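You operate a simulated robot arm through the tools that you are given. There is no shell and no other tool.

Carry out the task below with a simulated robot arm. There is one attempt and no reset: what you move stays moved.

JOB
Wipe the grit off the shuttle's seat and stand the tall roll in it.
Fine: brake on HOLD for the work, FREE at the end; cloth back. What is to be rubbed or washed off counts as gone when no trace of it is left.
Where things are to end (x, y in the base frame): tall roll within 0.02 m of [0.69, -0.19].

The check looks at the end state, three seconds after you hand in, the way a careful person would. Anything else that was tipped, shoved, dropped, spilled or broken makes it a failure. Flat cloth is picked up by pressing the open fingertips on it (5 to 10 N) and closing them slowly along it; thin cloth reads only 2 to 8 mm in the jaws.

ROBOT AND FRAMES
A 7-joint arm with a two-finger parallel gripper, fixed in place. Base frame: the origin is at the foot of the arm, x ahead of it, y to its left, z up; the work surface is at about z = 0.8. Readings come in m, rad, newtons and seconds.
Its first joint turns from -2.897 to 2.897 rad. Payload 3.43 kg.
The tool frame sits at the grasp point between the pads (the TCP): z along the fingers, y along the line on which they close. The tips reach 0.03 m beyond it. The gripper opens to 0.094 m. The fingers are 0.028 m wide and 0.01 m thick; the gripper's body (0.05 by 0.096 m) begins 0.055 m behind the TCP.
Orientation is told as [roll, pitch, yaw] about the base's x, y, z axes, in that order, counted from this pose: with the fingers straight down and closing along the base's y, the tool's x points along the base's -x, its y along +y and its z along -z.

CONTROLS
- The arm moves only by the tool drive_tool. Its argument "deltas" is a list of rows, each a list of 7 numbers: the shift along the tool's x, y, z in m, then the turn, a rotation vector about the tool's x, y, z in rad, then the finger opening in m, from 0 to 0.094. In form: [[x, y, z, ax, ay, az, hand], ...]. A call has 1 to 20 rows; each row is the pose to reach, as a shift and turn from the pose commanded when the call began, along the tool's axes at that moment. A row lasts 0.2 s, in which the tool goes at most 0.05 m and 0.15 rad; a call with a longer step from one row to the next is refused whole, and so is a gripper value outside its range. Where a pose cannot be reached the arm comes as near as it can. A force on the tool above 90 N (or 10 N above the force at the start of the call, whichever is more), or a blocked arm, ends the call early, and 0.2 s more pass. The fingers move at their own pace (about 0.045 m/s each) and stop on an object; they squeeze with about 25 N. The grip force told is the motor's: it shows also when the fingers shut on nothing. Time passes only in rows, and 0.2 s behind the last, so rows that repeat a pose let the fingers close. It gives the time, the measured TCP pose, the force on the tool (base axes), the opening and the grip force at its end, in the units of the frame above (readings bear some noise), with the torque about the TCP (base axes, N m) and any sound that the robot's microphone picked up.
- Cameras (640 x 400 px; columns grow to the right, rows downward): "scene" is fixed at [0.0501, -0.5002, 1.409]; the picture's right is [0.32, -0.95, 0.00], its down [-0.56, -0.19, -0.81] and it looks along [0.76, 0.26, -0.59] (base axes); focal length 305 px, centre (320, 200). "wrist" rides on the gripper at [0.076, 0.014, -0.103] in the tool frame; the picture's right is [-0.18, 0.98, 0.00], its down [-0.75, -0.14, -0.64] and it looks along [-0.63, -0.12, 0.77] (tool axes); focal length 243 px, centre (320, 200).
- snapshot(camera): a new picture of that camera. It takes no simulated time.
- lift_body(by): slides the trunk up (or, below 0, down) by that many m; the arm rides with it, the base frame stays. It gives what a move gives, with no picture.
- point_at(camera, pixels): for up to 12 pixels [column, row] of the newest picture of that camera ("zoom" is the newest enlarged one), the place [x, y, z] in the base frame of the surface seen there, good to about 0.002 m. It takes no simulated time.
- close_up(camera, box): a new picture of the part [left, top, right, bottom] of that camera's present view, enlarged. It takes no simulated time.
- job_done(): hands the job in; it is judged then, once.

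Unless the task says otherwise, let go and move clear before handing in.

The tools are called after "Emit:" by a JSON object that holds its "op" and its "data". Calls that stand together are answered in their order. drive_tool: Moves the arm, as the interface text tells. Its arguments: {"type":"object","properties":{"deltas":{"type":"array","items":{"type":"array","items":{"type":"number"}}}},"required":["deltas"]} The other tools are called the same way: lift_body (by) slides the trunk up or down; snapshot (camera) takes a picture; point_at (camera, pixels) gives the place of the surface under pixels of a picture; close_up (camera, box) takes an enlarged picture of a part of a camera's view; job_done () hands the job in.

At the start:

```text
t: 0.0
eef_pos: [0.6891, -0.0972, 1.1815]
orientation: [0.0, 0.001, -0.001]
contact_force: [0.2, -0.9, 1.0]
wrist_torque: [-0.01, -0.03, 0.01]
grip_width: 0.0944
gripper_force: 0.1
trunk travel left (down, up): [-0.3, 0.19]
```

scene: 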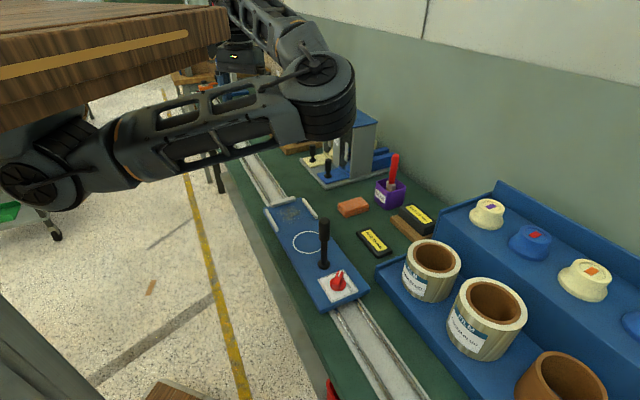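
wrist: 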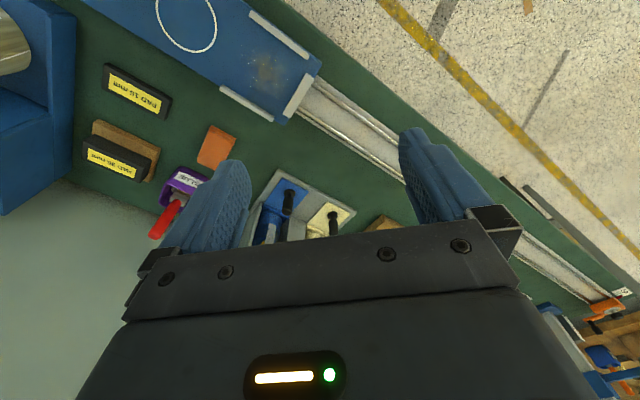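

The scene shows a blue shuttle on a rail with a seat smudge near (290,213), a red brake knob near (338,285), and rolls at right. I'll look closer before moving anything.

Emit:
{"op": "close_up", "data": {"camera": "scene", "box": [240, 180, 400, 320]}}

Emit:
{"op": "close_up", "data": {"camera": "scene", "box": [280, 100, 460, 220]}}

Emit:
{"op": "close_up", "data": {"camera": "scene", "box": [360, 180, 640, 400]}}

Emit:
{"op": "close_up", "data": {"camera": "wrist", "box": [60, 0, 380, 260]}}

```text
2.86 times, centred on (320, 250) of scene
```

zoom: 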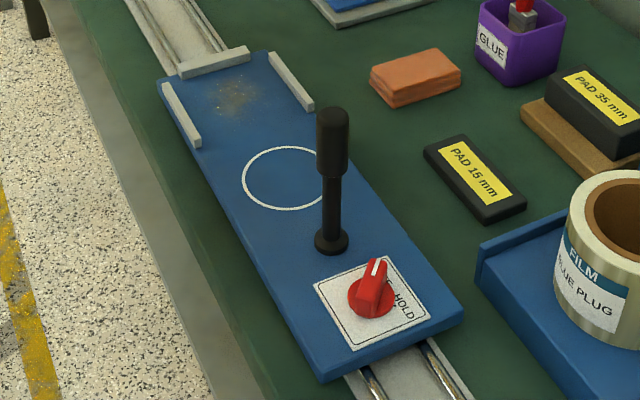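

```text
3.33 times, centred on (370, 160) of scene
```

zoom: 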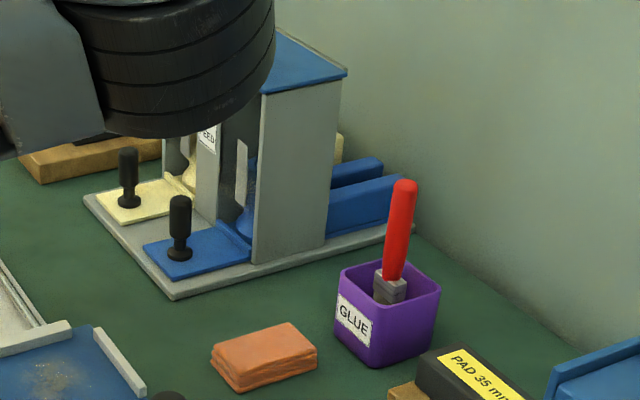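

```text
1.82 times, centred on (500, 290) of scene
```

zoom: 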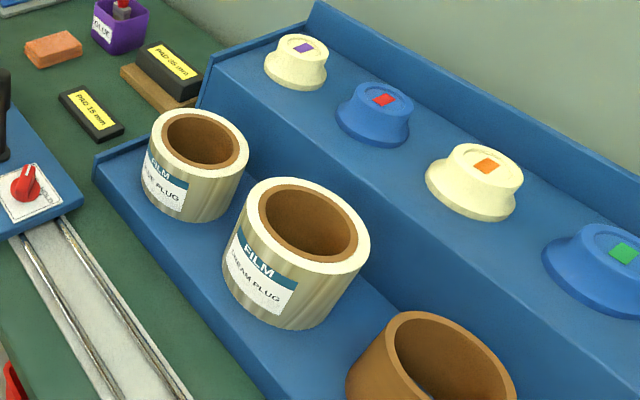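

```text
1.54 times, centred on (220, 130) of wrist
```

zoom: 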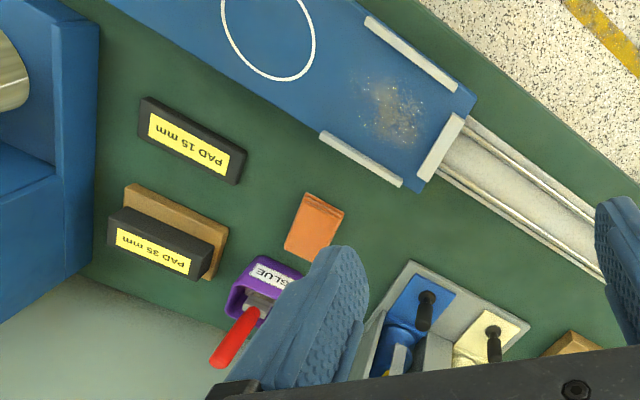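

Cloth is the orange folded block, and the grit lies between three grey rails on the shuttle. I'll measure the key points in the scene picture.

Emit:
{"op": "snapshot", "data": {"camera": "scene"}}

Emit:
{"op": "point_at", "data": {"camera": "scene", "pixels": [[291, 213], [308, 242], [323, 222], [323, 265], [338, 278], [338, 298], [353, 207], [340, 212], [365, 203], [280, 207], [310, 207], [372, 242]]}}

Emit:
{"op": "point_at", "data": {"camera": "scene", "pixels": [[412, 250], [456, 261], [434, 240], [437, 276], [462, 285], [525, 308], [495, 279], [487, 318], [525, 380], [600, 380], [563, 352], [430, 310]]}}

Emit:
{"op": "point_at", "data": {"camera": "wrist", "pixels": [[186, 20], [265, 72], [217, 147], [240, 137], [200, 130], [205, 160], [228, 160], [298, 98], [245, 104], [280, 40], [310, 62], [288, 120]]}}

Emit:
{"op": "close_up", "data": {"camera": "scene", "box": [310, 255, 370, 310]}}

```text
taken
```

scene: 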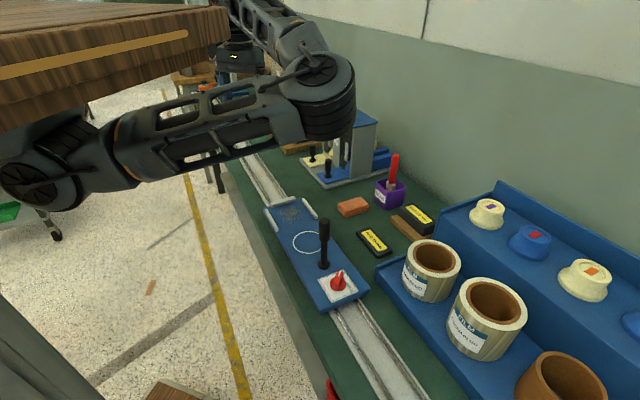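

```text
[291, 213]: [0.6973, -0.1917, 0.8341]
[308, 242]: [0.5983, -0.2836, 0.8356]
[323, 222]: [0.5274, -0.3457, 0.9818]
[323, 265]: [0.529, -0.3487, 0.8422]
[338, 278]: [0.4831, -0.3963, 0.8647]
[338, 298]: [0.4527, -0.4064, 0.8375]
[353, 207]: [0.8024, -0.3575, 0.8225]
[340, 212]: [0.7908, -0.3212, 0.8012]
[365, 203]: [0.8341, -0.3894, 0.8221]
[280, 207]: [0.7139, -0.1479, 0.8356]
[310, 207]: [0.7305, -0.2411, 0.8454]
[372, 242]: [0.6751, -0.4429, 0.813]
```

```text
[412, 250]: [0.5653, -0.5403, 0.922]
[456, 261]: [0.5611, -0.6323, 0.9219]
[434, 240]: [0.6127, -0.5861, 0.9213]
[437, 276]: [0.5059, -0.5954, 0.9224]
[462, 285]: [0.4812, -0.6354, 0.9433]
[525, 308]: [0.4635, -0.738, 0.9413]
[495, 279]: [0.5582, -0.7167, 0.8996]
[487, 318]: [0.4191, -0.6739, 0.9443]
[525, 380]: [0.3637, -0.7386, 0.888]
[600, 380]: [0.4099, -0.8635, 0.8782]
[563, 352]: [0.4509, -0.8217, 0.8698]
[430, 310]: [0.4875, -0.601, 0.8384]
```

```text
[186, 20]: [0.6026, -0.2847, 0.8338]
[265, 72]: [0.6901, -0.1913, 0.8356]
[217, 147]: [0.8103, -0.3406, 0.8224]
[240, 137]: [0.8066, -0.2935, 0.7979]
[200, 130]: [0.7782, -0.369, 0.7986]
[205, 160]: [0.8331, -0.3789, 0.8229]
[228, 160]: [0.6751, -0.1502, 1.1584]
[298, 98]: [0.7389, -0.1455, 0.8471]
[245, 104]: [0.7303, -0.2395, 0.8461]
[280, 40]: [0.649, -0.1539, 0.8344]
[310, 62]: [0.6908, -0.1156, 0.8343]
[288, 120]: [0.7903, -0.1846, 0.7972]
```

```text
7.27 times, centred on (340, 282) of scene
```

zoom: 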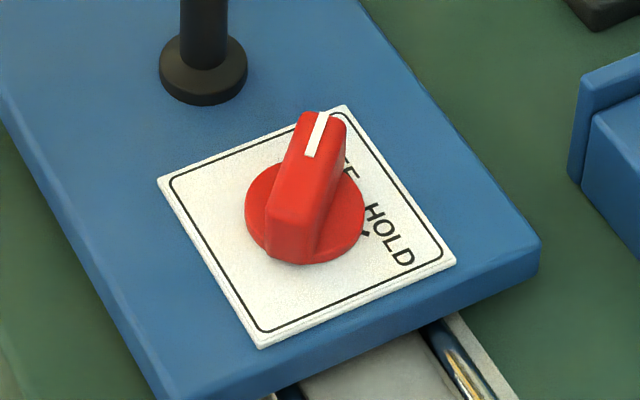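

The seat smudge reads (0.697, -0.192), so the shuttle is already where the roll must end. The taller roll is the "CREAM PLUG" one, with its top at z≈0.943. I'll measure the knob in the zoom picture first.

Emit:
{"op": "point_at", "data": {"camera": "zoom", "pixels": [[320, 118], [308, 152], [292, 195], [300, 120], [342, 125], [275, 205], [310, 208], [255, 220], [355, 200], [375, 215], [395, 250], [205, 60]]}}

Emit:
{"op": "drive_tool", "data": {"deltas": [[0.04, -0.03, 0, 0, 0, 0, 0.094], [0.08, -0.07, 0, 0, 0, 0, 0.094], [0.12, -0.11, 0, 0, 0, 0, 0.094], [0.15, -0.15, 0, 0, 0, 0, 0.094], [0.18, -0.19, 0, 0, 0, 0, 0.094], [0.2, -0.23, 0, 0, 0, 0, 0.094], [0.22, -0.27, 0, 0, 0, 0, 0.094], [0.22, -0.3, 0, 0, 0, 0, 0.094]]}}

```text
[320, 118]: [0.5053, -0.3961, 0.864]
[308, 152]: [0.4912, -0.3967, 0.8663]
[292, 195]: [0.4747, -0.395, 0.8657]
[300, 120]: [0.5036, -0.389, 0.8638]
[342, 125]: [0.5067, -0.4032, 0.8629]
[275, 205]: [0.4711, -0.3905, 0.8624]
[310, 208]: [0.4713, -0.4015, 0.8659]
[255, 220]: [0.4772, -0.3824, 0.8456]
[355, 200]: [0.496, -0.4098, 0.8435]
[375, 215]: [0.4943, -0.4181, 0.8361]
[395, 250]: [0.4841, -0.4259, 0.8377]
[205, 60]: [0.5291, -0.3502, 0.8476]
```

```text
refused: row 2 steps farther than a row can; nothing moved
```

The knob's fin lies along base x: it runs from (0.471,-0.396) to (0.505,-0.396), about 13 mm wide, with its top at z=0.866. The pointer is at the +x end and HOLD is on the -y side. I'll move in shorter steps to look at it from above.

Emit:
{"op": "drive_tool", "data": {"deltas": [[0.03, -0.03, 0, 0, 0, 0, 0.094], [0.06, -0.06, 0, 0, 0, 0, 0.094], [0.09, -0.09, 0, 0, 0, 0, 0.094], [0.12, -0.12, 0, 0, 0, 0, 0.08], [0.15, -0.15, 0, 0, 0, 0, 0.06], [0.18, -0.18, 0, 0, 0, 0, 0.04], [0.2, -0.21, 0, 0, 0, 0, 0.035], [0.22, -0.24, 0, 0, 0, 0, 0.035], [0.22, -0.28, 0, 0, 0, 0, 0.035], [0.22, -0.3, 0, 0, 0, 0, 0.035], [0.22, -0.3, 0, 0, 0, 0, 0.035]]}}

Emit:
{"op": "snapshot", "data": {"camera": "wrist"}}

Emit:
{"op": "snapshot", "data": {"camera": "scene"}}

```text
t: 2.4
eef_pos: [0.4763, -0.3714, 1.1772]
orientation: [-0.001, 0.0, -0.004]
contact_force: [0.2, 0.4, -0.1]
wrist_torque: [0.02, 0.0, 0.02]
grip_width: 0.0348
gripper_force: 0.1
out of reach, approached as far as the arm can: row 9, 10, 11
trunk travel left (down, up): [-0.3, 0.19]
```

```text
taken
```

wrist: 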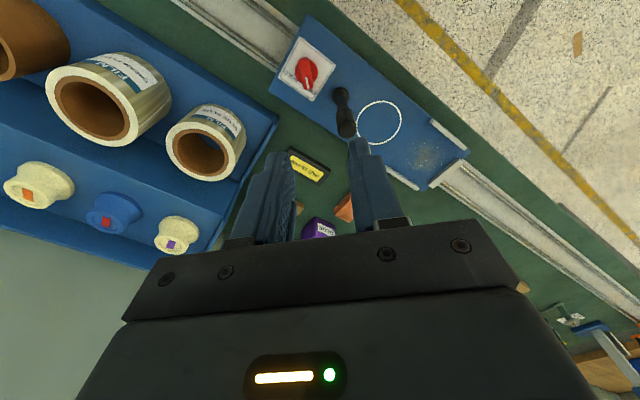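

```text
taken
```

scene: 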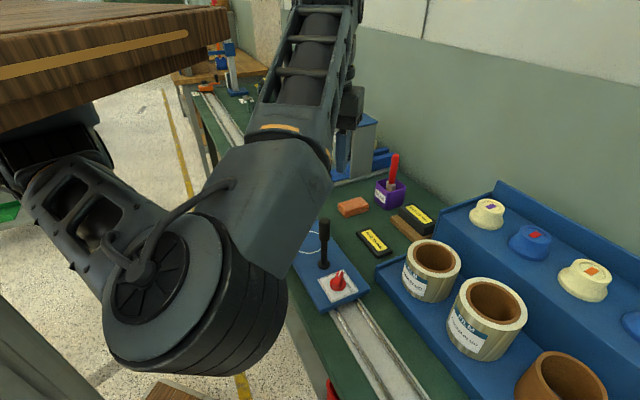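

Wrist view shows the knob at (305,72) with the rolls at upper left. I'll zoom on the knob and measure rolls and post from here.

Emit:
{"op": "point_at", "data": {"camera": "wrist", "pixels": [[305, 72], [342, 94], [346, 130], [92, 70], [130, 110], [80, 135], [92, 142], [55, 95], [135, 85], [100, 110], [200, 112], [200, 180]]}}

Emit:
{"op": "close_up", "data": {"camera": "wrist", "box": [270, 20, 370, 120]}}

```text
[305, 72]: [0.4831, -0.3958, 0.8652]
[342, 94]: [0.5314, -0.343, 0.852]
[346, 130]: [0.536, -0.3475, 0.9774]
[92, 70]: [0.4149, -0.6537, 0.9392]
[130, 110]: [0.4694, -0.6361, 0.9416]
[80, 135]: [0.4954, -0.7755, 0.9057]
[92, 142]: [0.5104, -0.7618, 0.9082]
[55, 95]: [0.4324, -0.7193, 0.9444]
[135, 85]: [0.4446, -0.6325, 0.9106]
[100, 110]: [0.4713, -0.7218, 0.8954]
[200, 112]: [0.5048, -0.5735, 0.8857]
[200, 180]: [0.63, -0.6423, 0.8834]
```

```text
4.00 times, centred on (320, 70) of wrist
```

zoom: 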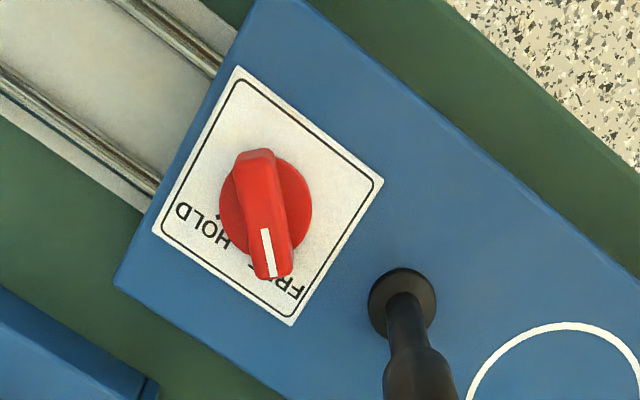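

Emit:
{"op": "point_at", "data": {"camera": "zoom", "pixels": [[283, 285], [205, 225], [226, 243], [182, 210], [300, 295], [310, 210], [220, 210], [265, 165], [240, 70], [382, 182], [292, 322], [154, 230]]}}

Emit:
{"op": "close_up", "data": {"camera": "wrist", "box": [290, 45, 335, 105]}}

Emit:
{"op": "close_up", "data": {"camera": "wrist", "box": [20, 30, 270, 200]}}

```text
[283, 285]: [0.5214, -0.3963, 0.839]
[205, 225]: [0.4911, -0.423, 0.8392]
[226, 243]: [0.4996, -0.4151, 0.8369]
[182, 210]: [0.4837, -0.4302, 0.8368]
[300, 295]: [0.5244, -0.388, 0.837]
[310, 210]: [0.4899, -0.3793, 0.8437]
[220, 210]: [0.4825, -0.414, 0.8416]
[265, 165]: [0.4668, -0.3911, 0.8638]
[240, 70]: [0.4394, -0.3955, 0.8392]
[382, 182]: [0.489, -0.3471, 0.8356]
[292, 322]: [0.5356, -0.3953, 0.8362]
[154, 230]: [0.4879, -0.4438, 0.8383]
```

```text
6.67 times, centred on (312, 75) of wrist
```

zoom: 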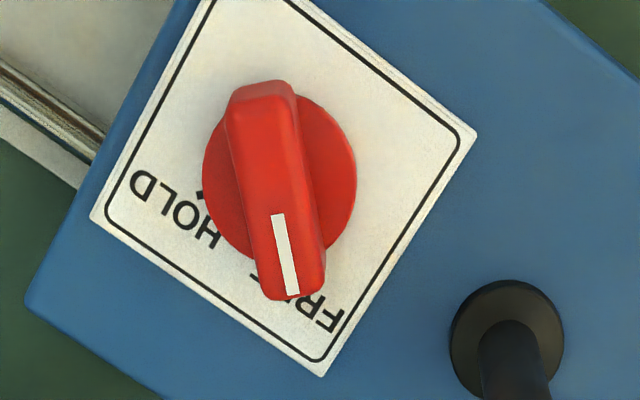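

```text
2.35 times, centred on (145, 115) of wrist
```

zoom: 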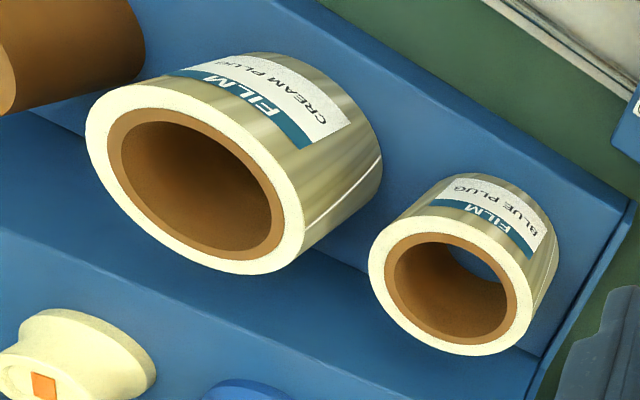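

Knob centre is (0.488,-0.395) with FREE about 0° and HOLD about -90°. Now the rolls: measure the rims in this zoom.

Emit:
{"op": "point_at", "data": {"camera": "zoom", "pixels": [[92, 130], [130, 90], [200, 92], [260, 130], [298, 205], [292, 250], [230, 268], [170, 240], [115, 190], [270, 215], [118, 140], [200, 120]]}}

Emit:
{"op": "point_at", "data": {"camera": "zoom", "pixels": [[375, 265], [400, 228], [460, 228], [520, 285], [510, 340], [440, 345], [385, 300], [580, 270], [380, 200], [360, 300], [300, 330], [450, 60]]}}

Emit:
{"op": "point_at", "data": {"camera": "wrist", "pixels": [[20, 40], [60, 30], [5, 70], [210, 195], [200, 60], [180, 75], [240, 160], [390, 120], [425, 155], [448, 138], [400, 180], [404, 125]]}}

```text
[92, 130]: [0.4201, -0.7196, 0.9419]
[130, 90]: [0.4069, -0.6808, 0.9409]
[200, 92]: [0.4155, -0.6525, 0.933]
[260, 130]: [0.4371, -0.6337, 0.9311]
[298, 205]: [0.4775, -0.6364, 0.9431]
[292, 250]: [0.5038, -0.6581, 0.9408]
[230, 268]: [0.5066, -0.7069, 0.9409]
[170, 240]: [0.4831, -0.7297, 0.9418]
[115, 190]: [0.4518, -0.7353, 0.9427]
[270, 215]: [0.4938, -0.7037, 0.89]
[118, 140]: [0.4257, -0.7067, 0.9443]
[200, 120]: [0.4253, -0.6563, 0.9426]
```

```text
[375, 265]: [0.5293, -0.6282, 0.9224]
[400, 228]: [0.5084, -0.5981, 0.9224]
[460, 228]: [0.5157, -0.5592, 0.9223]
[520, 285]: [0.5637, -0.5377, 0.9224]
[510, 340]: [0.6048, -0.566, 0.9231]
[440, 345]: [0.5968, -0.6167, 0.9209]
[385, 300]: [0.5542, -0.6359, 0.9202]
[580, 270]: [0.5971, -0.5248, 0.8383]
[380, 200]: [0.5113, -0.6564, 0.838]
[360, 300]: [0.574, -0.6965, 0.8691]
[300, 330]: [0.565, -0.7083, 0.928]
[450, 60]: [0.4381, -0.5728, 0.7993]
```

```text
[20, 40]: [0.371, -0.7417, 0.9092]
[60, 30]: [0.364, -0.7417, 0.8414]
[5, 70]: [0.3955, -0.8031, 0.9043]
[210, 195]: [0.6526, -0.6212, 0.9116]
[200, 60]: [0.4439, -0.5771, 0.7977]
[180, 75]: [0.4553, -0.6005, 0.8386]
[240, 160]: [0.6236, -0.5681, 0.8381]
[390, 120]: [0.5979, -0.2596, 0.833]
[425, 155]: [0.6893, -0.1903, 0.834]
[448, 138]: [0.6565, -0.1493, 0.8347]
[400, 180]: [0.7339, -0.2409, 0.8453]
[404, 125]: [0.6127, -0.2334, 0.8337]
```

Tall roll = CREAM PLUG roll (height 0.104 vs 0.084): rim centre ≈(0.459,-0.6845), outer radius ≈0.053. First, the brake: I'll move to above the knob at a safe height.

Emit:
{"op": "drive_tool", "data": {"deltas": [[-0.015, 0.0, 0.04, 0, 0, 0, 0.035], [-0.02, 0.002, 0.08, 0, 0, 0, 0.035], [-0.02, 0.002, 0.11, 0, 0, 0, 0.035], [-0.02, 0.002, 0.11, 0, 0, 0, 0.035]]}}

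Emit:
{"op": "snapshot", "data": {"camera": "wrist"}}

```text
t: 3.4
eef_pos: [0.502, -0.3694, 1.0677]
orientation: [0.001, -0.001, 0.0]
contact_force: [0.3, 1.2, 0.9]
wrist_torque: [-0.01, 0.0, -0.01]
grip_width: 0.0344
gripper_force: 0.0
trunk travel left (down, up): [-0.3, 0.19]
```

```text
taken
```

wrist: 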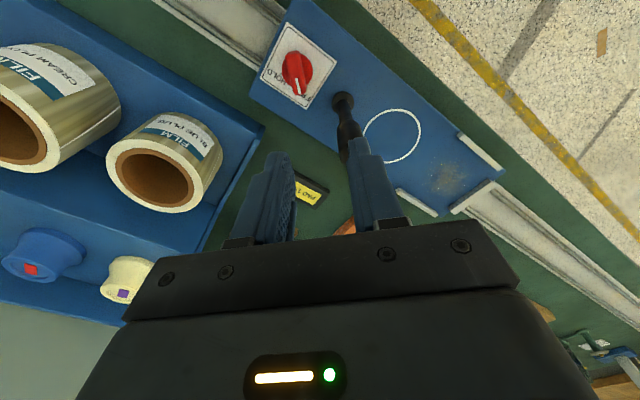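

Emit:
{"op": "drive_tool", "data": {"deltas": [[0.013, -0.026, 0.0, 0, 0, 0, 0.035], [0.013, -0.026, 0.04, 0, 0, 0, 0.035], [0.013, -0.026, 0.08, 0, 0, 0, 0.035], [0.013, -0.026, 0.08, 0, 0, 0, 0.035]]}}

Emit:
{"op": "snapshot", "data": {"camera": "wrist"}}

Emit:
{"op": "snapshot", "data": {"camera": "scene"}}

```text
t: 4.4
eef_pos: [0.4765, -0.3654, 1.023]
orientation: [0.004, 0.014, -0.026]
contact_force: [-0.2, -1.0, -0.2]
wrist_torque: [0.04, 0.02, -0.02]
grip_width: 0.0351
gripper_force: 0.0
out of reach, approached as far as the arm can: row 1, 2, 3, 4
trunk travel left (down, up): [-0.3, 0.19]
```

```text
taken
```

wrist: 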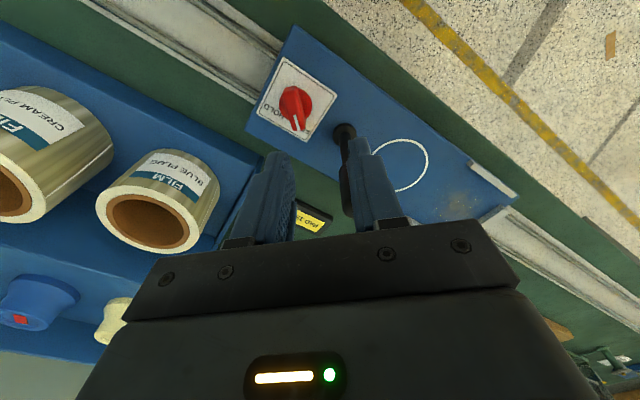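

```text
taken
```

scene: 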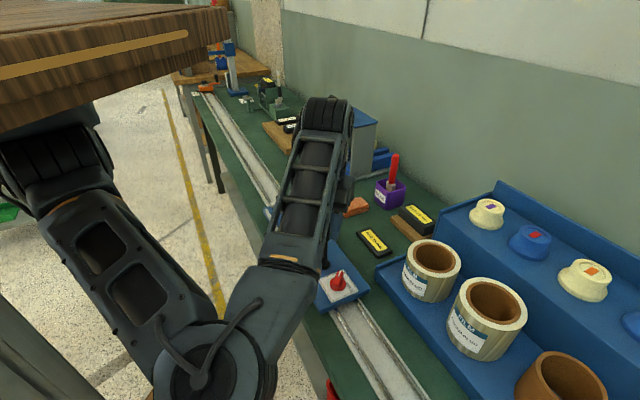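

The reach stops when azimuth minus yaw exceeds about 38°, so it is a yaw limit and not a radius limit. I'll turn the tool slightly clockwise (about -0.12 rad) while aligning over the knob.

Emit:
{"op": "drive_tool", "data": {"deltas": [[-0.005, -0.01, 0.0, 0, 0, 0.1, 0.035], [-0.0125, -0.029, 0.0, 0, 0, 0.12, 0.035], [-0.0125, -0.029, 0.0, 0, 0, 0.12, 0.035], [-0.0125, -0.029, 0.0, 0, 0, 0.12, 0.035]]}}

Emit:
{"op": "snapshot", "data": {"camera": "wrist"}}

```text
t: 5.4
eef_pos: [0.4891, -0.3936, 1.0234]
orientation: [0.001, -0.001, -0.12]
contact_force: [0.3, 0.2, 0.9]
wrist_torque: [-0.05, 0.01, 0.0]
grip_width: 0.0349
gripper_force: 0.1
trunk travel left (down, up): [-0.3, 0.19]
```

```text
taken
```

wrist: 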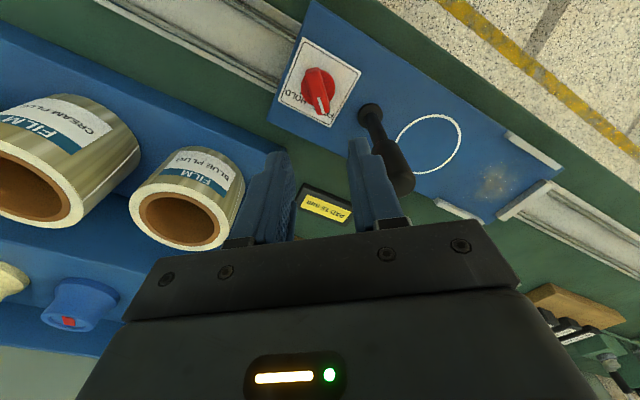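

Reached cleanly at yaw -0.12. I'll measure the fin again from here before descending.

Emit:
{"op": "close_up", "data": {"camera": "wrist", "box": [285, 45, 365, 130]}}

Emit:
{"op": "point_at", "data": {"camera": "wrist", "pixels": [[314, 75], [324, 110], [318, 90], [309, 85], [328, 85], [395, 160], [405, 178], [388, 182]]}}

```text
4.71 times, centred on (325, 88) of wrist
```

zoom: 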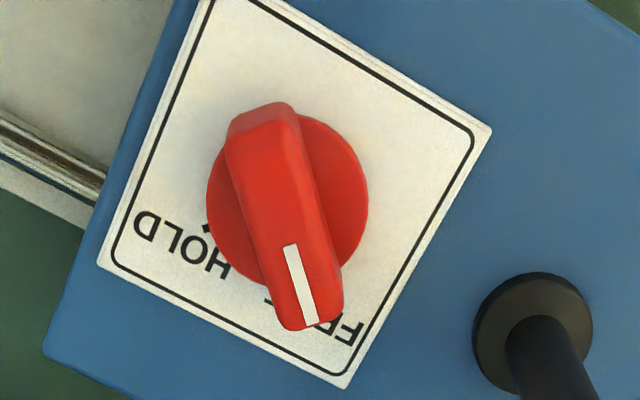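

```text
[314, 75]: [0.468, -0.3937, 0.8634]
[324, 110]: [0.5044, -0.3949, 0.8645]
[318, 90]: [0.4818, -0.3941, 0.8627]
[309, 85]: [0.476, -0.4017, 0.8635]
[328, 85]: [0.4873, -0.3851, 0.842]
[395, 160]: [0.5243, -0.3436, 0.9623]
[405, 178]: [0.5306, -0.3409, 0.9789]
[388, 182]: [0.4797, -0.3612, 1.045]
```

Emit:
{"op": "drive_tool", "data": {"deltas": [[0.0015, -0.0012, 0.04, 0, 0, 0, 0.035], [0.0015, -0.0012, 0.08, 0, 0, 0, 0.035], [0.0015, -0.0012, 0.11, 0, 0, 0, 0.035], [0.0015, -0.0012, 0.13, 0, 0, 0, 0.035], [0.0015, -0.0012, 0.142, 0, 0, 0, 0.035], [0.0015, -0.0012, 0.142, 0, 0, 0, 0.035]]}}

Emit:
{"op": "snapshot", "data": {"camera": "wrist"}}

Emit:
{"op": "snapshot", "data": {"camera": "scene"}}

```text
t: 6.8
eef_pos: [0.4866, -0.3958, 0.8849]
orientation: [-0.002, 0.001, -0.12]
contact_force: [0.2, -0.6, -0.4]
wrist_torque: [0.03, 0.0, 0.02]
grip_width: 0.0351
gripper_force: 0.0
trunk travel left (down, up): [-0.3, 0.19]
```

```text
taken
```

wrist: 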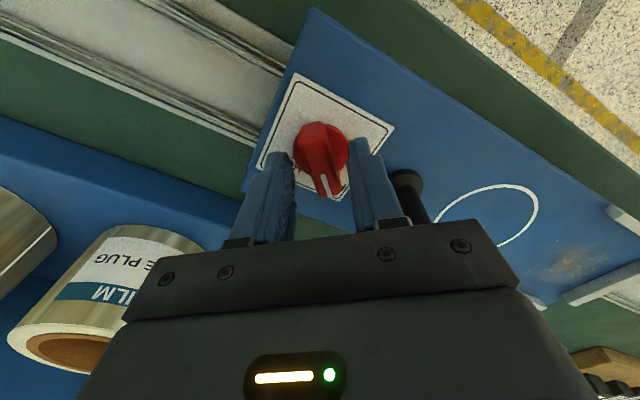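

```text
taken
```

scene: 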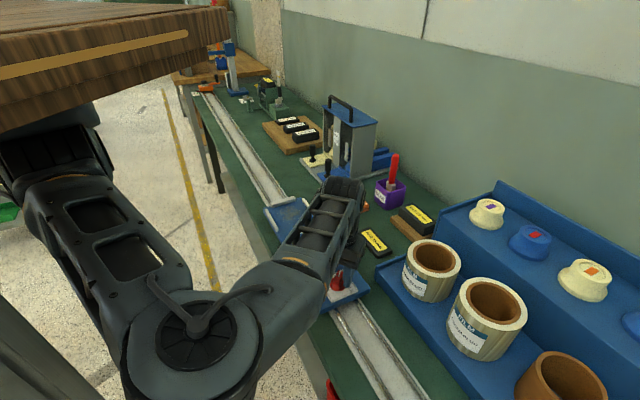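

Fingers straddle the fin at (320,155) in the wrist view. I'll lower by 3 mm and close.

Emit:
{"op": "drive_tool", "data": {"deltas": [[0, 0, 0.003, 0, 0, 0, 0.025], [0, 0, 0.003, 0, 0, 0, 0.018], [0, 0, 0.003, 0, 0, 0, 0.01], [0, 0, 0.003, 0, 0, 0, 0.008], [0, 0, 0.003, 0, 0, 0, 0.008]]}}

Emit:
{"op": "snapshot", "data": {"camera": "wrist"}}

```text
t: 8.0
eef_pos: [0.4853, -0.3957, 0.8797]
orientation: [0.0, 0.001, -0.12]
contact_force: [0.2, 2.5, -0.4]
wrist_torque: [0.05, -0.39, -0.02]
grip_width: 0.0158
gripper_force: 45.4
trunk travel left (down, up): [-0.3, 0.19]
```

```text
taken
```

wrist: 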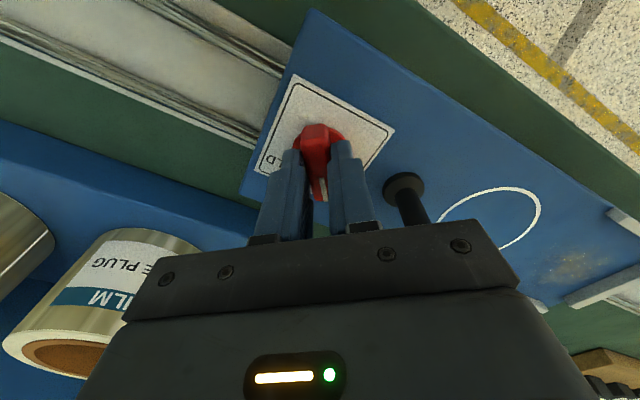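

Grip is firm on the fin at 15.8 mm. I'll turn it clockwise toward HOLD, checking partway.

Emit:
{"op": "drive_tool", "data": {"deltas": [[-0.0001, 0.0002, 0, 0, 0, 0.12, 0.008], [-0.0003, 0.0005, 0, 0, 0, 0.24, 0.008], [-0.0005, 0.0007, 0, 0, 0, 0.36, 0.008], [-0.0007, 0.001, 0, 0, 0, 0.48, 0.008], [-0.0009, 0.0013, 0, 0, 0, 0.6, 0.008], [-0.001, 0.0016, 0, 0, 0, 0.72, 0.008]]}}

Emit:
{"op": "snapshot", "data": {"camera": "wrist"}}

Emit:
{"op": "snapshot", "data": {"camera": "scene"}}

```text
t: 9.4
eef_pos: [0.4872, -0.3952, 0.8806]
orientation: [-0.003, -0.003, -0.841]
contact_force: [-1.7, -0.3, 41.0]
wrist_torque: [0.32, 0.31, 0.01]
grip_width: 0.0161
gripper_force: 44.6
trunk travel left (down, up): [-0.3, 0.19]
```

```text
taken
```

wrist: 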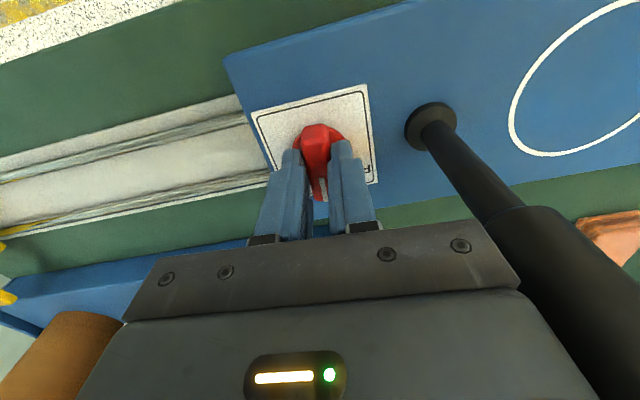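

```text
taken
```

scene: 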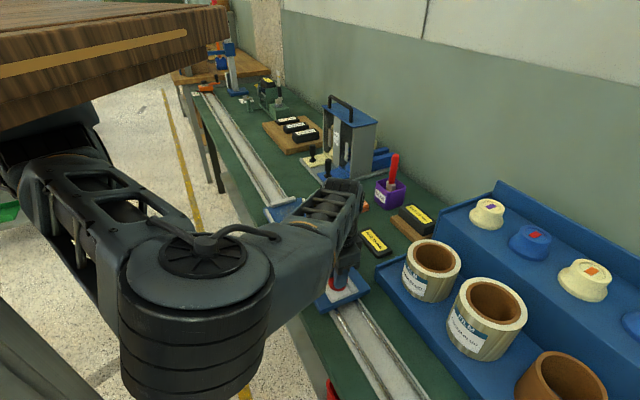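

The knob is turning, with yaw now -0.84, but there is 41 N upward on the tips. I'll raise 3 mm and continue.

Emit:
{"op": "drive_tool", "data": {"deltas": [[0, 0, -0.002, 0, 0, 0, 0.008], [0, 0, -0.003, 0, 0, 0, 0.008]]}}

```text
t: 10.0
eef_pos: [0.4862, -0.3951, 0.88]
orientation: [0.001, 0.002, -0.84]
contact_force: [-3.0, 0.7, 6.7]
wrist_torque: [-1.06, -0.94, 0.02]
grip_width: 0.016
gripper_force: 45.5
trunk travel left (down, up): [-0.3, 0.19]
```

Emit:
{"op": "drive_tool", "data": {"deltas": [[0, 0.0, 0, 0, 0, 0.12, 0.008], [-0.0003, 0.0004, 0, 0, 0, 0.24, 0.008], [-0.0005, 0.0006, 0, 0, 0, 0.36, 0.008], [-0.0005, 0.0008, 0, 0, 0, 0.48, 0.008]]}}

Emit:
{"op": "snapshot", "data": {"camera": "wrist"}}

```text
t: 11.0
eef_pos: [0.4884, -0.3937, 0.881]
orientation: [0.0, 0.002, -1.32]
contact_force: [-1.0, 6.6, -30.4]
wrist_torque: [-0.02, -0.14, 0.0]
grip_width: 0.0158
gripper_force: 44.9
trunk travel left (down, up): [-0.3, 0.19]
```

```text
taken
```

wrist: 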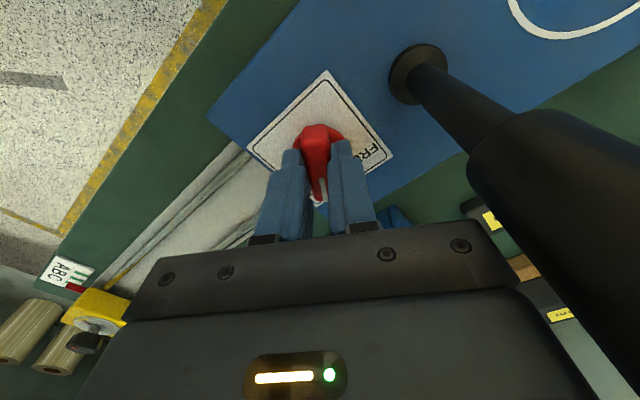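

Emit:
{"op": "drive_tool", "data": {"deltas": [[0, 0.0, 0.0015, 0, 0, 0.1, 0.008], [0, 0.0003, 0.0015, 0, 0, 0.2, 0.008], [0, 0.0003, 0.0015, 0, 0, 0.26, 0.008], [0, 0.0003, 0.0015, 0, 0, 0.26, 0.008]]}}

Emit:
{"op": "snapshot", "data": {"camera": "wrist"}}

Emit:
{"op": "close_up", "data": {"camera": "scene", "box": [290, 240, 390, 320]}}

```text
t: 12.0
eef_pos: [0.4881, -0.3939, 0.8804]
orientation: [0.001, 0.001, -1.578]
contact_force: [1.1, 11.8, -11.3]
wrist_torque: [1.1, -0.03, 0.46]
grip_width: 0.0158
gripper_force: 44.9
trunk travel left (down, up): [-0.3, 0.19]
```

```text
taken
```

wrist: 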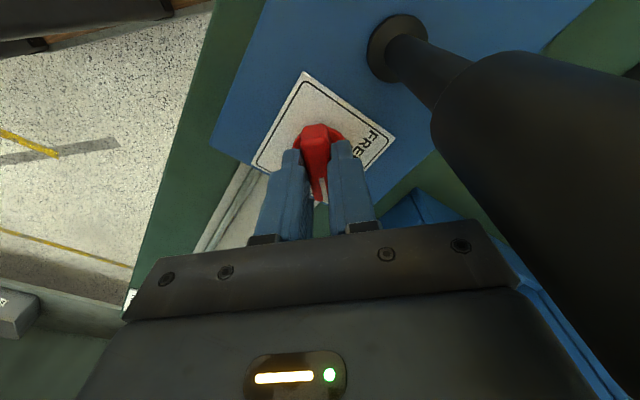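

```text
5.00 times, centred on (340, 280) of scene
```

zoom: 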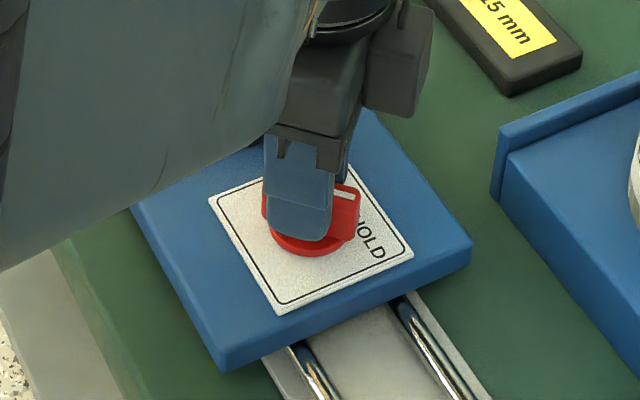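

Torque of 0.46 N·m suggests the stop is reached. I'll open, rise and check the pointer.

Emit:
{"op": "drive_tool", "data": {"deltas": [[0, 0, 0, 0, 0, 0, 0.02], [0, 0, 0, 0, 0, 0, 0.035], [0, 0, 0, 0, 0, 0, 0.035], [0, 0, -0.03, 0, 0, 0, 0.035], [0, 0, -0.07, 0, 0, 0, 0.035], [0, 0, -0.11, 0, 0, 0, 0.035], [0, 0, -0.15, 0, 0, 0, 0.035], [0, 0, -0.17, 0, 0, 0, 0.035]]}}

Emit:
{"op": "snapshot", "data": {"camera": "wrist"}}

Emit:
{"op": "close_up", "data": {"camera": "scene", "box": [290, 240, 390, 320]}}

```text
t: 14.0
eef_pos: [0.5028, -0.3781, 1.0269]
orientation: [0.037, 0.074, -1.55]
contact_force: [0.3, -0.1, 0.4]
wrist_torque: [0.02, 0.0, 0.02]
grip_width: 0.0353
gripper_force: 0.1
trunk travel left (down, up): [-0.3, 0.19]
stopped in row 8: the arm was blocked; the commanded pose is now the measured one
```

```text
taken
```

wrist: 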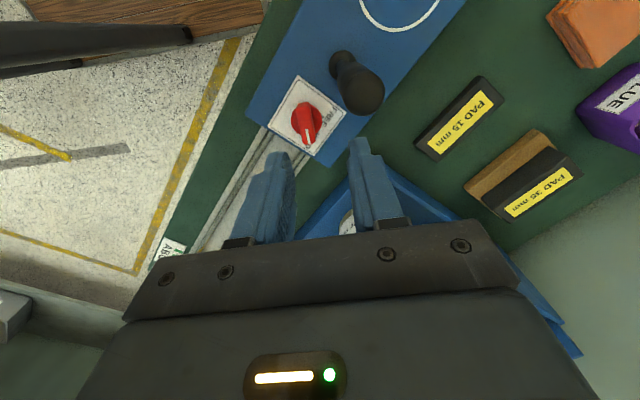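

```text
5.00 times, centred on (340, 280) of scene
```

zoom: 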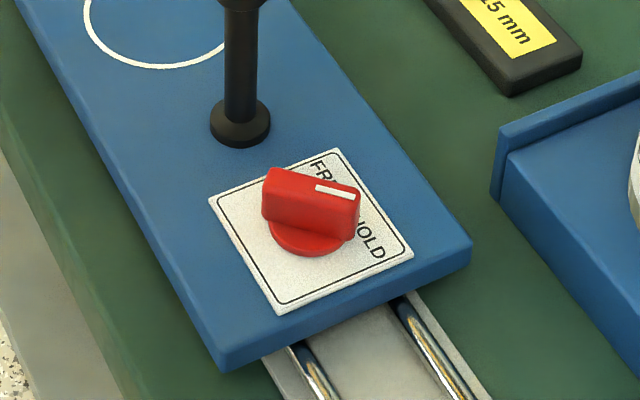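

The knob now points to the HOLD side, but the arm reported being blocked while rising. I'll check the whole scene and the knob closely.

Emit:
{"op": "snapshot", "data": {"camera": "scene"}}

Emit:
{"op": "close_up", "data": {"camera": "wrist", "box": [260, 60, 400, 170]}}

Emit:
{"op": "point_at", "data": {"camera": "wrist", "pixels": [[309, 135], [304, 110], [301, 118], [320, 118], [365, 95], [302, 75], [345, 112], [310, 165], [265, 128]]}}

```text
taken
```

scene: 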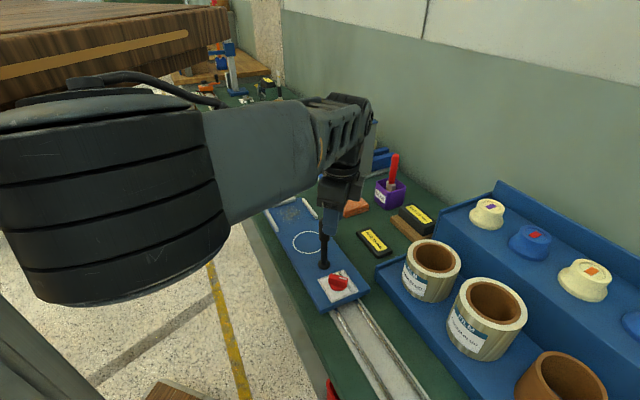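

```text
3.64 times, centred on (330, 115) of wrist
```

zoom: 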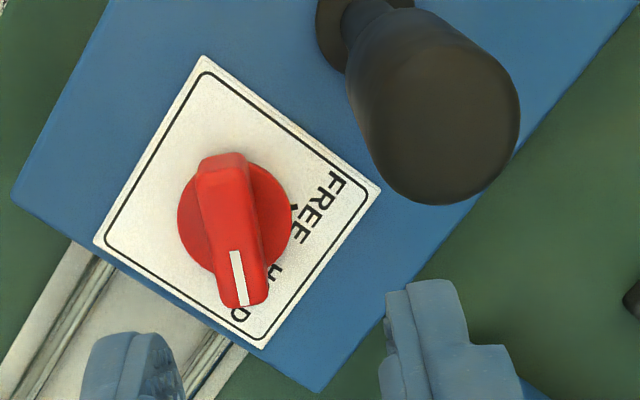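

```text
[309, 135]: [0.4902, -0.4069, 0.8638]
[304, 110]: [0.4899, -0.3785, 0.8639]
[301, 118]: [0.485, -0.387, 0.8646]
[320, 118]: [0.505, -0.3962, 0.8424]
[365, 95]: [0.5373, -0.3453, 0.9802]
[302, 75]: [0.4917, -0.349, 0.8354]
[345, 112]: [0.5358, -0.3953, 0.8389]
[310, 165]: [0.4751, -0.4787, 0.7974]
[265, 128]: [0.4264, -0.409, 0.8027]
```

Emit:
{"op": "point_at", "data": {"camera": "scene", "pixels": [[150, 40], [220, 15], [50, 90], [200, 60], [20, 65], [100, 200], [160, 120], [60, 130], [300, 120], [30, 350]]}}

```text
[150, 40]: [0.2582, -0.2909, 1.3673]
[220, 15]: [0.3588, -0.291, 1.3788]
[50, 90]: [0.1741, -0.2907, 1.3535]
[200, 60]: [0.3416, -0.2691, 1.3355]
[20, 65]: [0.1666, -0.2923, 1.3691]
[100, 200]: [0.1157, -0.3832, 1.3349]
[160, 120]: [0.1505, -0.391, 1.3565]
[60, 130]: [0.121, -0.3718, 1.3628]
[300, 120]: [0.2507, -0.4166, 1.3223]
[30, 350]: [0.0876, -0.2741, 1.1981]
```

An overhead wooden shelf (underside z≈1.335, y>-0.29, x<0.36) is what the elbow touched. The knob is on HOLD and the shuttle hasn't moved: its plate corner is still (0.536,-0.395). I'll move away toward +x and level the tool, keeping height.

Emit:
{"op": "drive_tool", "data": {"deltas": [[-0.01, 0.03, 0, -0.03, -0.015, 0, 0.035], [-0.02, 0.06, 0, -0.074, -0.037, 0, 0.035], [-0.02, 0.1, 0, -0.074, -0.037, 0, 0.035], [-0.02, 0.14, 0, -0.074, -0.037, 0, 0.035], [-0.01, 0.17, 0, -0.074, -0.037, 0, 0.035]]}}

Emit:
{"op": "snapshot", "data": {"camera": "scene"}}

```text
t: 15.2
eef_pos: [0.672, -0.3843, 1.0377]
orientation: [0.109, 0.035, -1.555]
contact_force: [-0.7, -0.6, 0.4]
wrist_torque: [0.04, 0.02, 0.0]
grip_width: 0.0353
gripper_force: 0.2
trunk travel left (down, up): [-0.3, 0.19]
```

```text
taken
```

scene: 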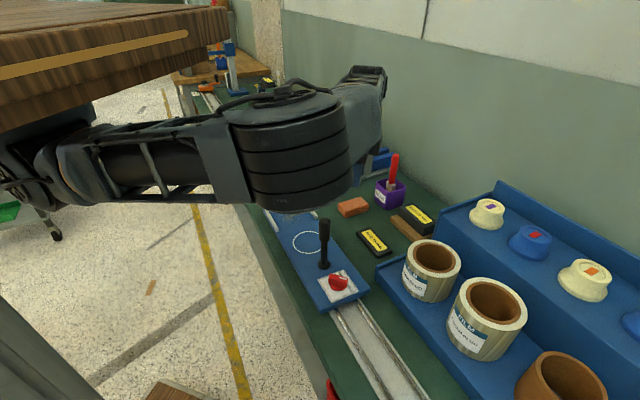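

The tool is clear. I'll level it, then turn the yaw back so the wrist camera sees the cloth.

Emit:
{"op": "drive_tool", "data": {"deltas": [[0, 0, 0, 0.06, -0.02, 0, 0.06], [0, 0, 0, 0.109, -0.035, 0, 0.08], [0, 0, 0, 0.109, -0.035, 0, 0.094]]}}

Emit:
{"op": "drive_tool", "data": {"deltas": [[0, 0, 0, 0, 0, -0.13, 0.094], [0, 0, 0, 0, 0, -0.26, 0.094], [0, 0, 0, 0, 0, -0.39, 0.094], [0, 0, 0, 0, 0, -0.52, 0.094], [0.01, 0, 0, 0, 0, -0.65, 0.094], [0.02, 0, 0, 0, 0, -0.78, 0.094], [0.03, 0, 0, 0, 0, -0.91, 0.094], [0.04, 0, 0, 0, 0, -1.04, 0.094], [0.05, 0, 0, 0, 0, -1.15, 0.094], [0.05, 0, 0, 0, 0, -1.15, 0.094]]}}

Emit:
{"op": "snapshot", "data": {"camera": "wrist"}}

Emit:
{"op": "snapshot", "data": {"camera": "scene"}}

```text
t: 16.0
eef_pos: [0.6713, -0.3826, 1.0341]
orientation: [-0.001, 0.0, -1.557]
contact_force: [0.2, -0.1, 0.7]
wrist_torque: [-0.03, 0.03, -0.01]
grip_width: 0.094
gripper_force: 0.1
trunk travel left (down, up): [-0.3, 0.19]
```

```text
t: 18.2
eef_pos: [0.6716, -0.3354, 1.0317]
orientation: [0.001, -0.002, -0.404]
contact_force: [-0.1, 0.1, -0.4]
wrist_torque: [-0.01, 0.0, 0.02]
grip_width: 0.094
gripper_force: 0.1
trunk travel left (down, up): [-0.3, 0.19]
```

```text
taken
```

wrist: 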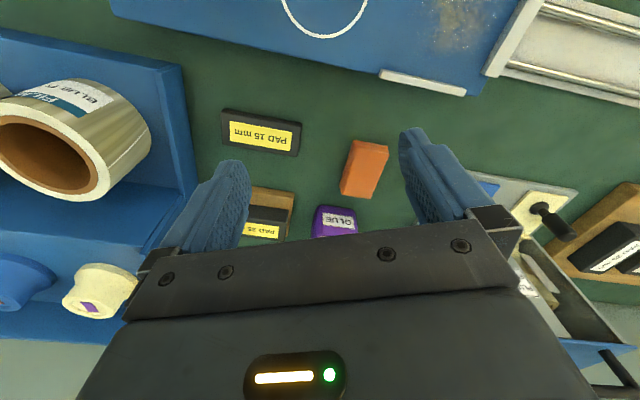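

```text
taken
```

scene: 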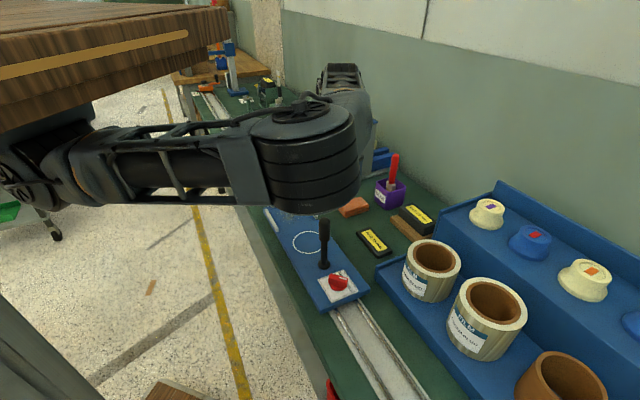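

Emit:
{"op": "close_up", "data": {"camera": "wrist", "box": [320, 120, 410, 220]}}

Emit:
{"op": "point_at", "data": {"camera": "wrist", "pixels": [[354, 145], [386, 149], [372, 195], [342, 190], [364, 165], [356, 190], [370, 150], [388, 158], [375, 205], [345, 205]]}}

Emit:
{"op": "close_up", "data": {"camera": "scene", "box": [325, 180, 385, 230]}}

```text
4.00 times, centred on (365, 170) of wrist
```

zoom: 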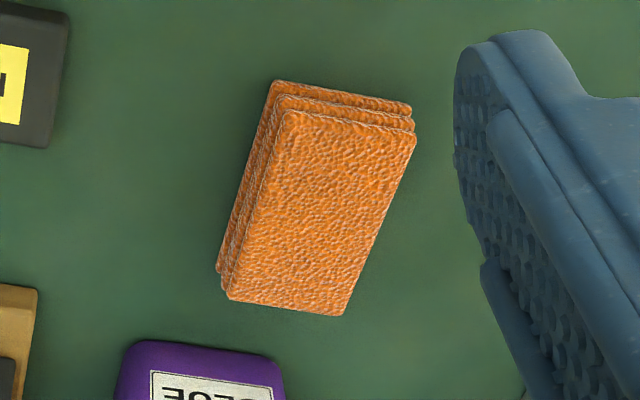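

```text
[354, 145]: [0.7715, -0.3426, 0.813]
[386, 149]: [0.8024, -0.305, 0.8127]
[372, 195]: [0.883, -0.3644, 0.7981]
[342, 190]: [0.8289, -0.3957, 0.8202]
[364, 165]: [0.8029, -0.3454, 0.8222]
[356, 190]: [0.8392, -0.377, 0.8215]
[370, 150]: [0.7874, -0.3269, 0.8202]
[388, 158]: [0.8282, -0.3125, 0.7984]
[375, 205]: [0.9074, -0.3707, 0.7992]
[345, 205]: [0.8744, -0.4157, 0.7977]
```

```text
8.00 times, centred on (355, 205) of scene
```

zoom: 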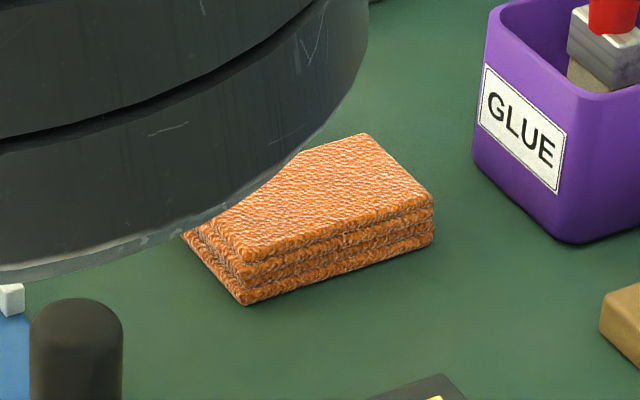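

Emit:
{"op": "close_up", "data": {"camera": "wrist", "box": [320, 120, 410, 220]}}

Emit:
{"op": "point_at", "data": {"camera": "zoom", "pixels": [[290, 118], [405, 138], [338, 305], [235, 290], [320, 210], [250, 240], [372, 225], [345, 130], [290, 300], [275, 88], [225, 262], [410, 110]]}}

```text
4.00 times, centred on (365, 170) of wrist
```

zoom: 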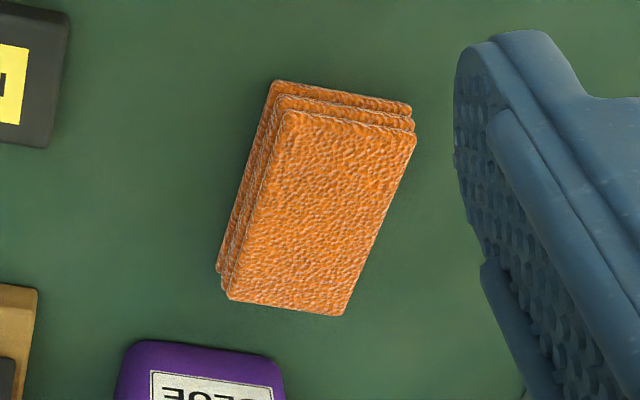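

```text
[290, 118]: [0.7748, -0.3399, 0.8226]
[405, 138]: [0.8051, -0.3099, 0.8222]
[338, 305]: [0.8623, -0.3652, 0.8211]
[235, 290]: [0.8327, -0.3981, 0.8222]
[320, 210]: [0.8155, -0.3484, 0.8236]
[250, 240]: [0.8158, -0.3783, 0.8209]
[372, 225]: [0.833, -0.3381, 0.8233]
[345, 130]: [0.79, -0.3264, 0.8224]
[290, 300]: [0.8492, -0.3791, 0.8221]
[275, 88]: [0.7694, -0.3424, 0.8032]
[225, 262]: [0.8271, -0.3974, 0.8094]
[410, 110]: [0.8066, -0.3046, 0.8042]
```

Cloth top corners give a block 0.043×0.082 m at 45°, centre (0.8187,-0.3533), top z=0.822. Before picking it up, I'll measure the seat and grit in this view.

Emit:
{"op": "close_up", "data": {"camera": "wrist", "box": [360, 0, 560, 110]}}

Emit:
{"op": "close_up", "data": {"camera": "scene", "box": [255, 190, 330, 240]}}

Emit:
{"op": "drive_tool", "data": {"deltas": [[0, 0.04, 0, 0, 0, 0.1, 0.094], [0.01, 0.08, 0, 0, 0, 0.2, 0.094], [0.02, 0.12, 0, 0, 0, 0.3, 0.094], [0.03, 0.15, 0, 0, 0, 0.381, 0.094], [0.03, 0.15, 0, 0, 0, 0.381, 0.094]]}}

Emit:
{"op": "snapshot", "data": {"camera": "wrist"}}

```text
3.20 times, centred on (460, 55) of wrist
```

zoom: 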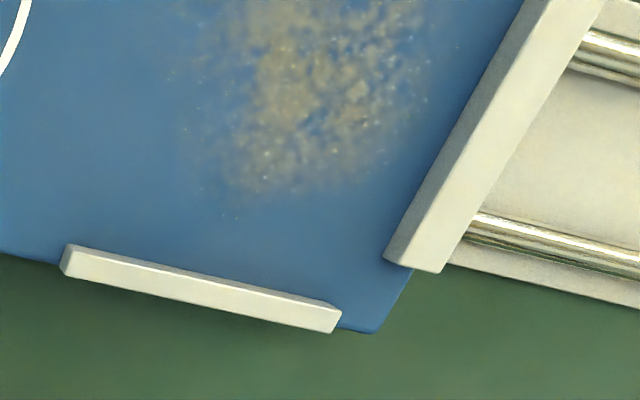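

```text
8.00 times, centred on (292, 215) of scene
```

zoom: 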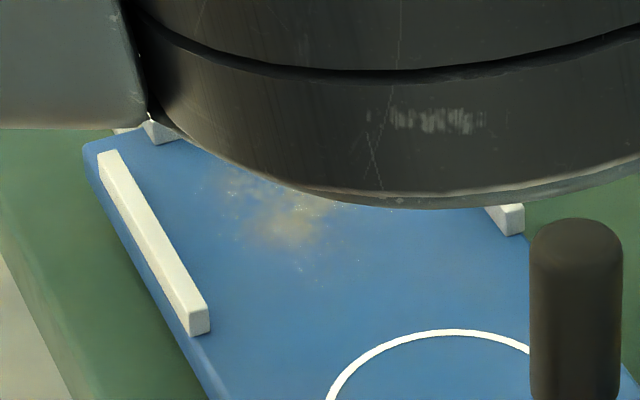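

```text
t: 19.4
eef_pos: [0.7014, -0.1861, 1.0328]
orientation: [0.001, 0.0, -0.79]
contact_force: [-0.1, -1.3, -0.3]
wrist_torque: [-0.06, 0.01, -0.03]
grip_width: 0.094
gripper_force: 0.1
trunk travel left (down, up): [-0.3, 0.19]
```

```text
taken
```

wrist: 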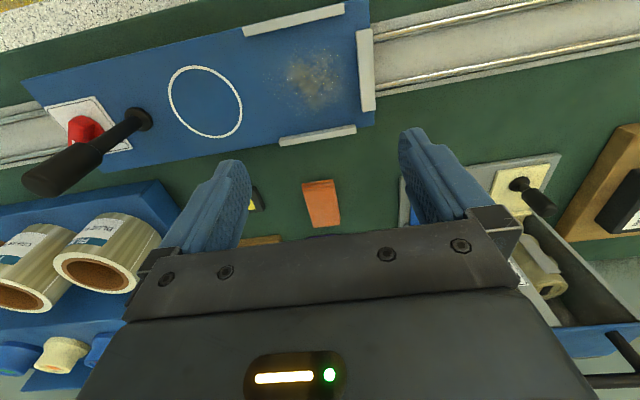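

Now the seat is clear near (315,80). I'll measure rails and grit extents.

Emit:
{"op": "close_up", "data": {"camera": "wrist", "box": [220, 0, 400, 150]}}

Emit:
{"op": "point_at", "data": {"camera": "wrist", "pixels": [[246, 32], [342, 10], [281, 138], [354, 130], [362, 32], [368, 108], [358, 70], [314, 50], [315, 108], [282, 78], [342, 78], [314, 78]]}}

```text
2.67 times, centred on (310, 75) of wrist
```

zoom: 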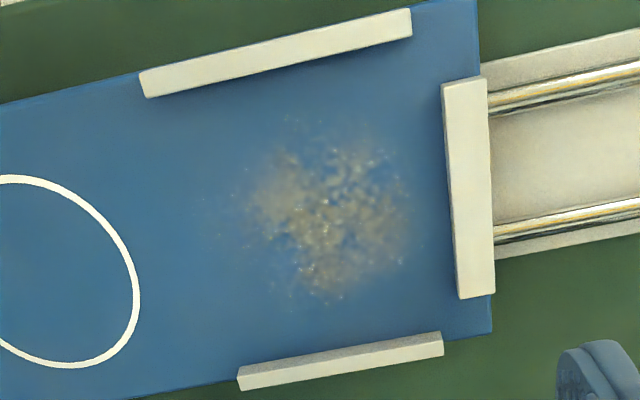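

```text
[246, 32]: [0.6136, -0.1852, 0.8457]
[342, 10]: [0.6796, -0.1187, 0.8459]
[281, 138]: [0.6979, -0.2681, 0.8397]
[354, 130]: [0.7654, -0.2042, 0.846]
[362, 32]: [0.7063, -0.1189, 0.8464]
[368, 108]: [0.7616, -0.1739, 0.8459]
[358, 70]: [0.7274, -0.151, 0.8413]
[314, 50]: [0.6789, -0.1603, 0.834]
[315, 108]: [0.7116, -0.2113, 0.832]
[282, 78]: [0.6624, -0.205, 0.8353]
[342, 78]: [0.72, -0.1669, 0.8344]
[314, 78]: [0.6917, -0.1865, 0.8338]
```

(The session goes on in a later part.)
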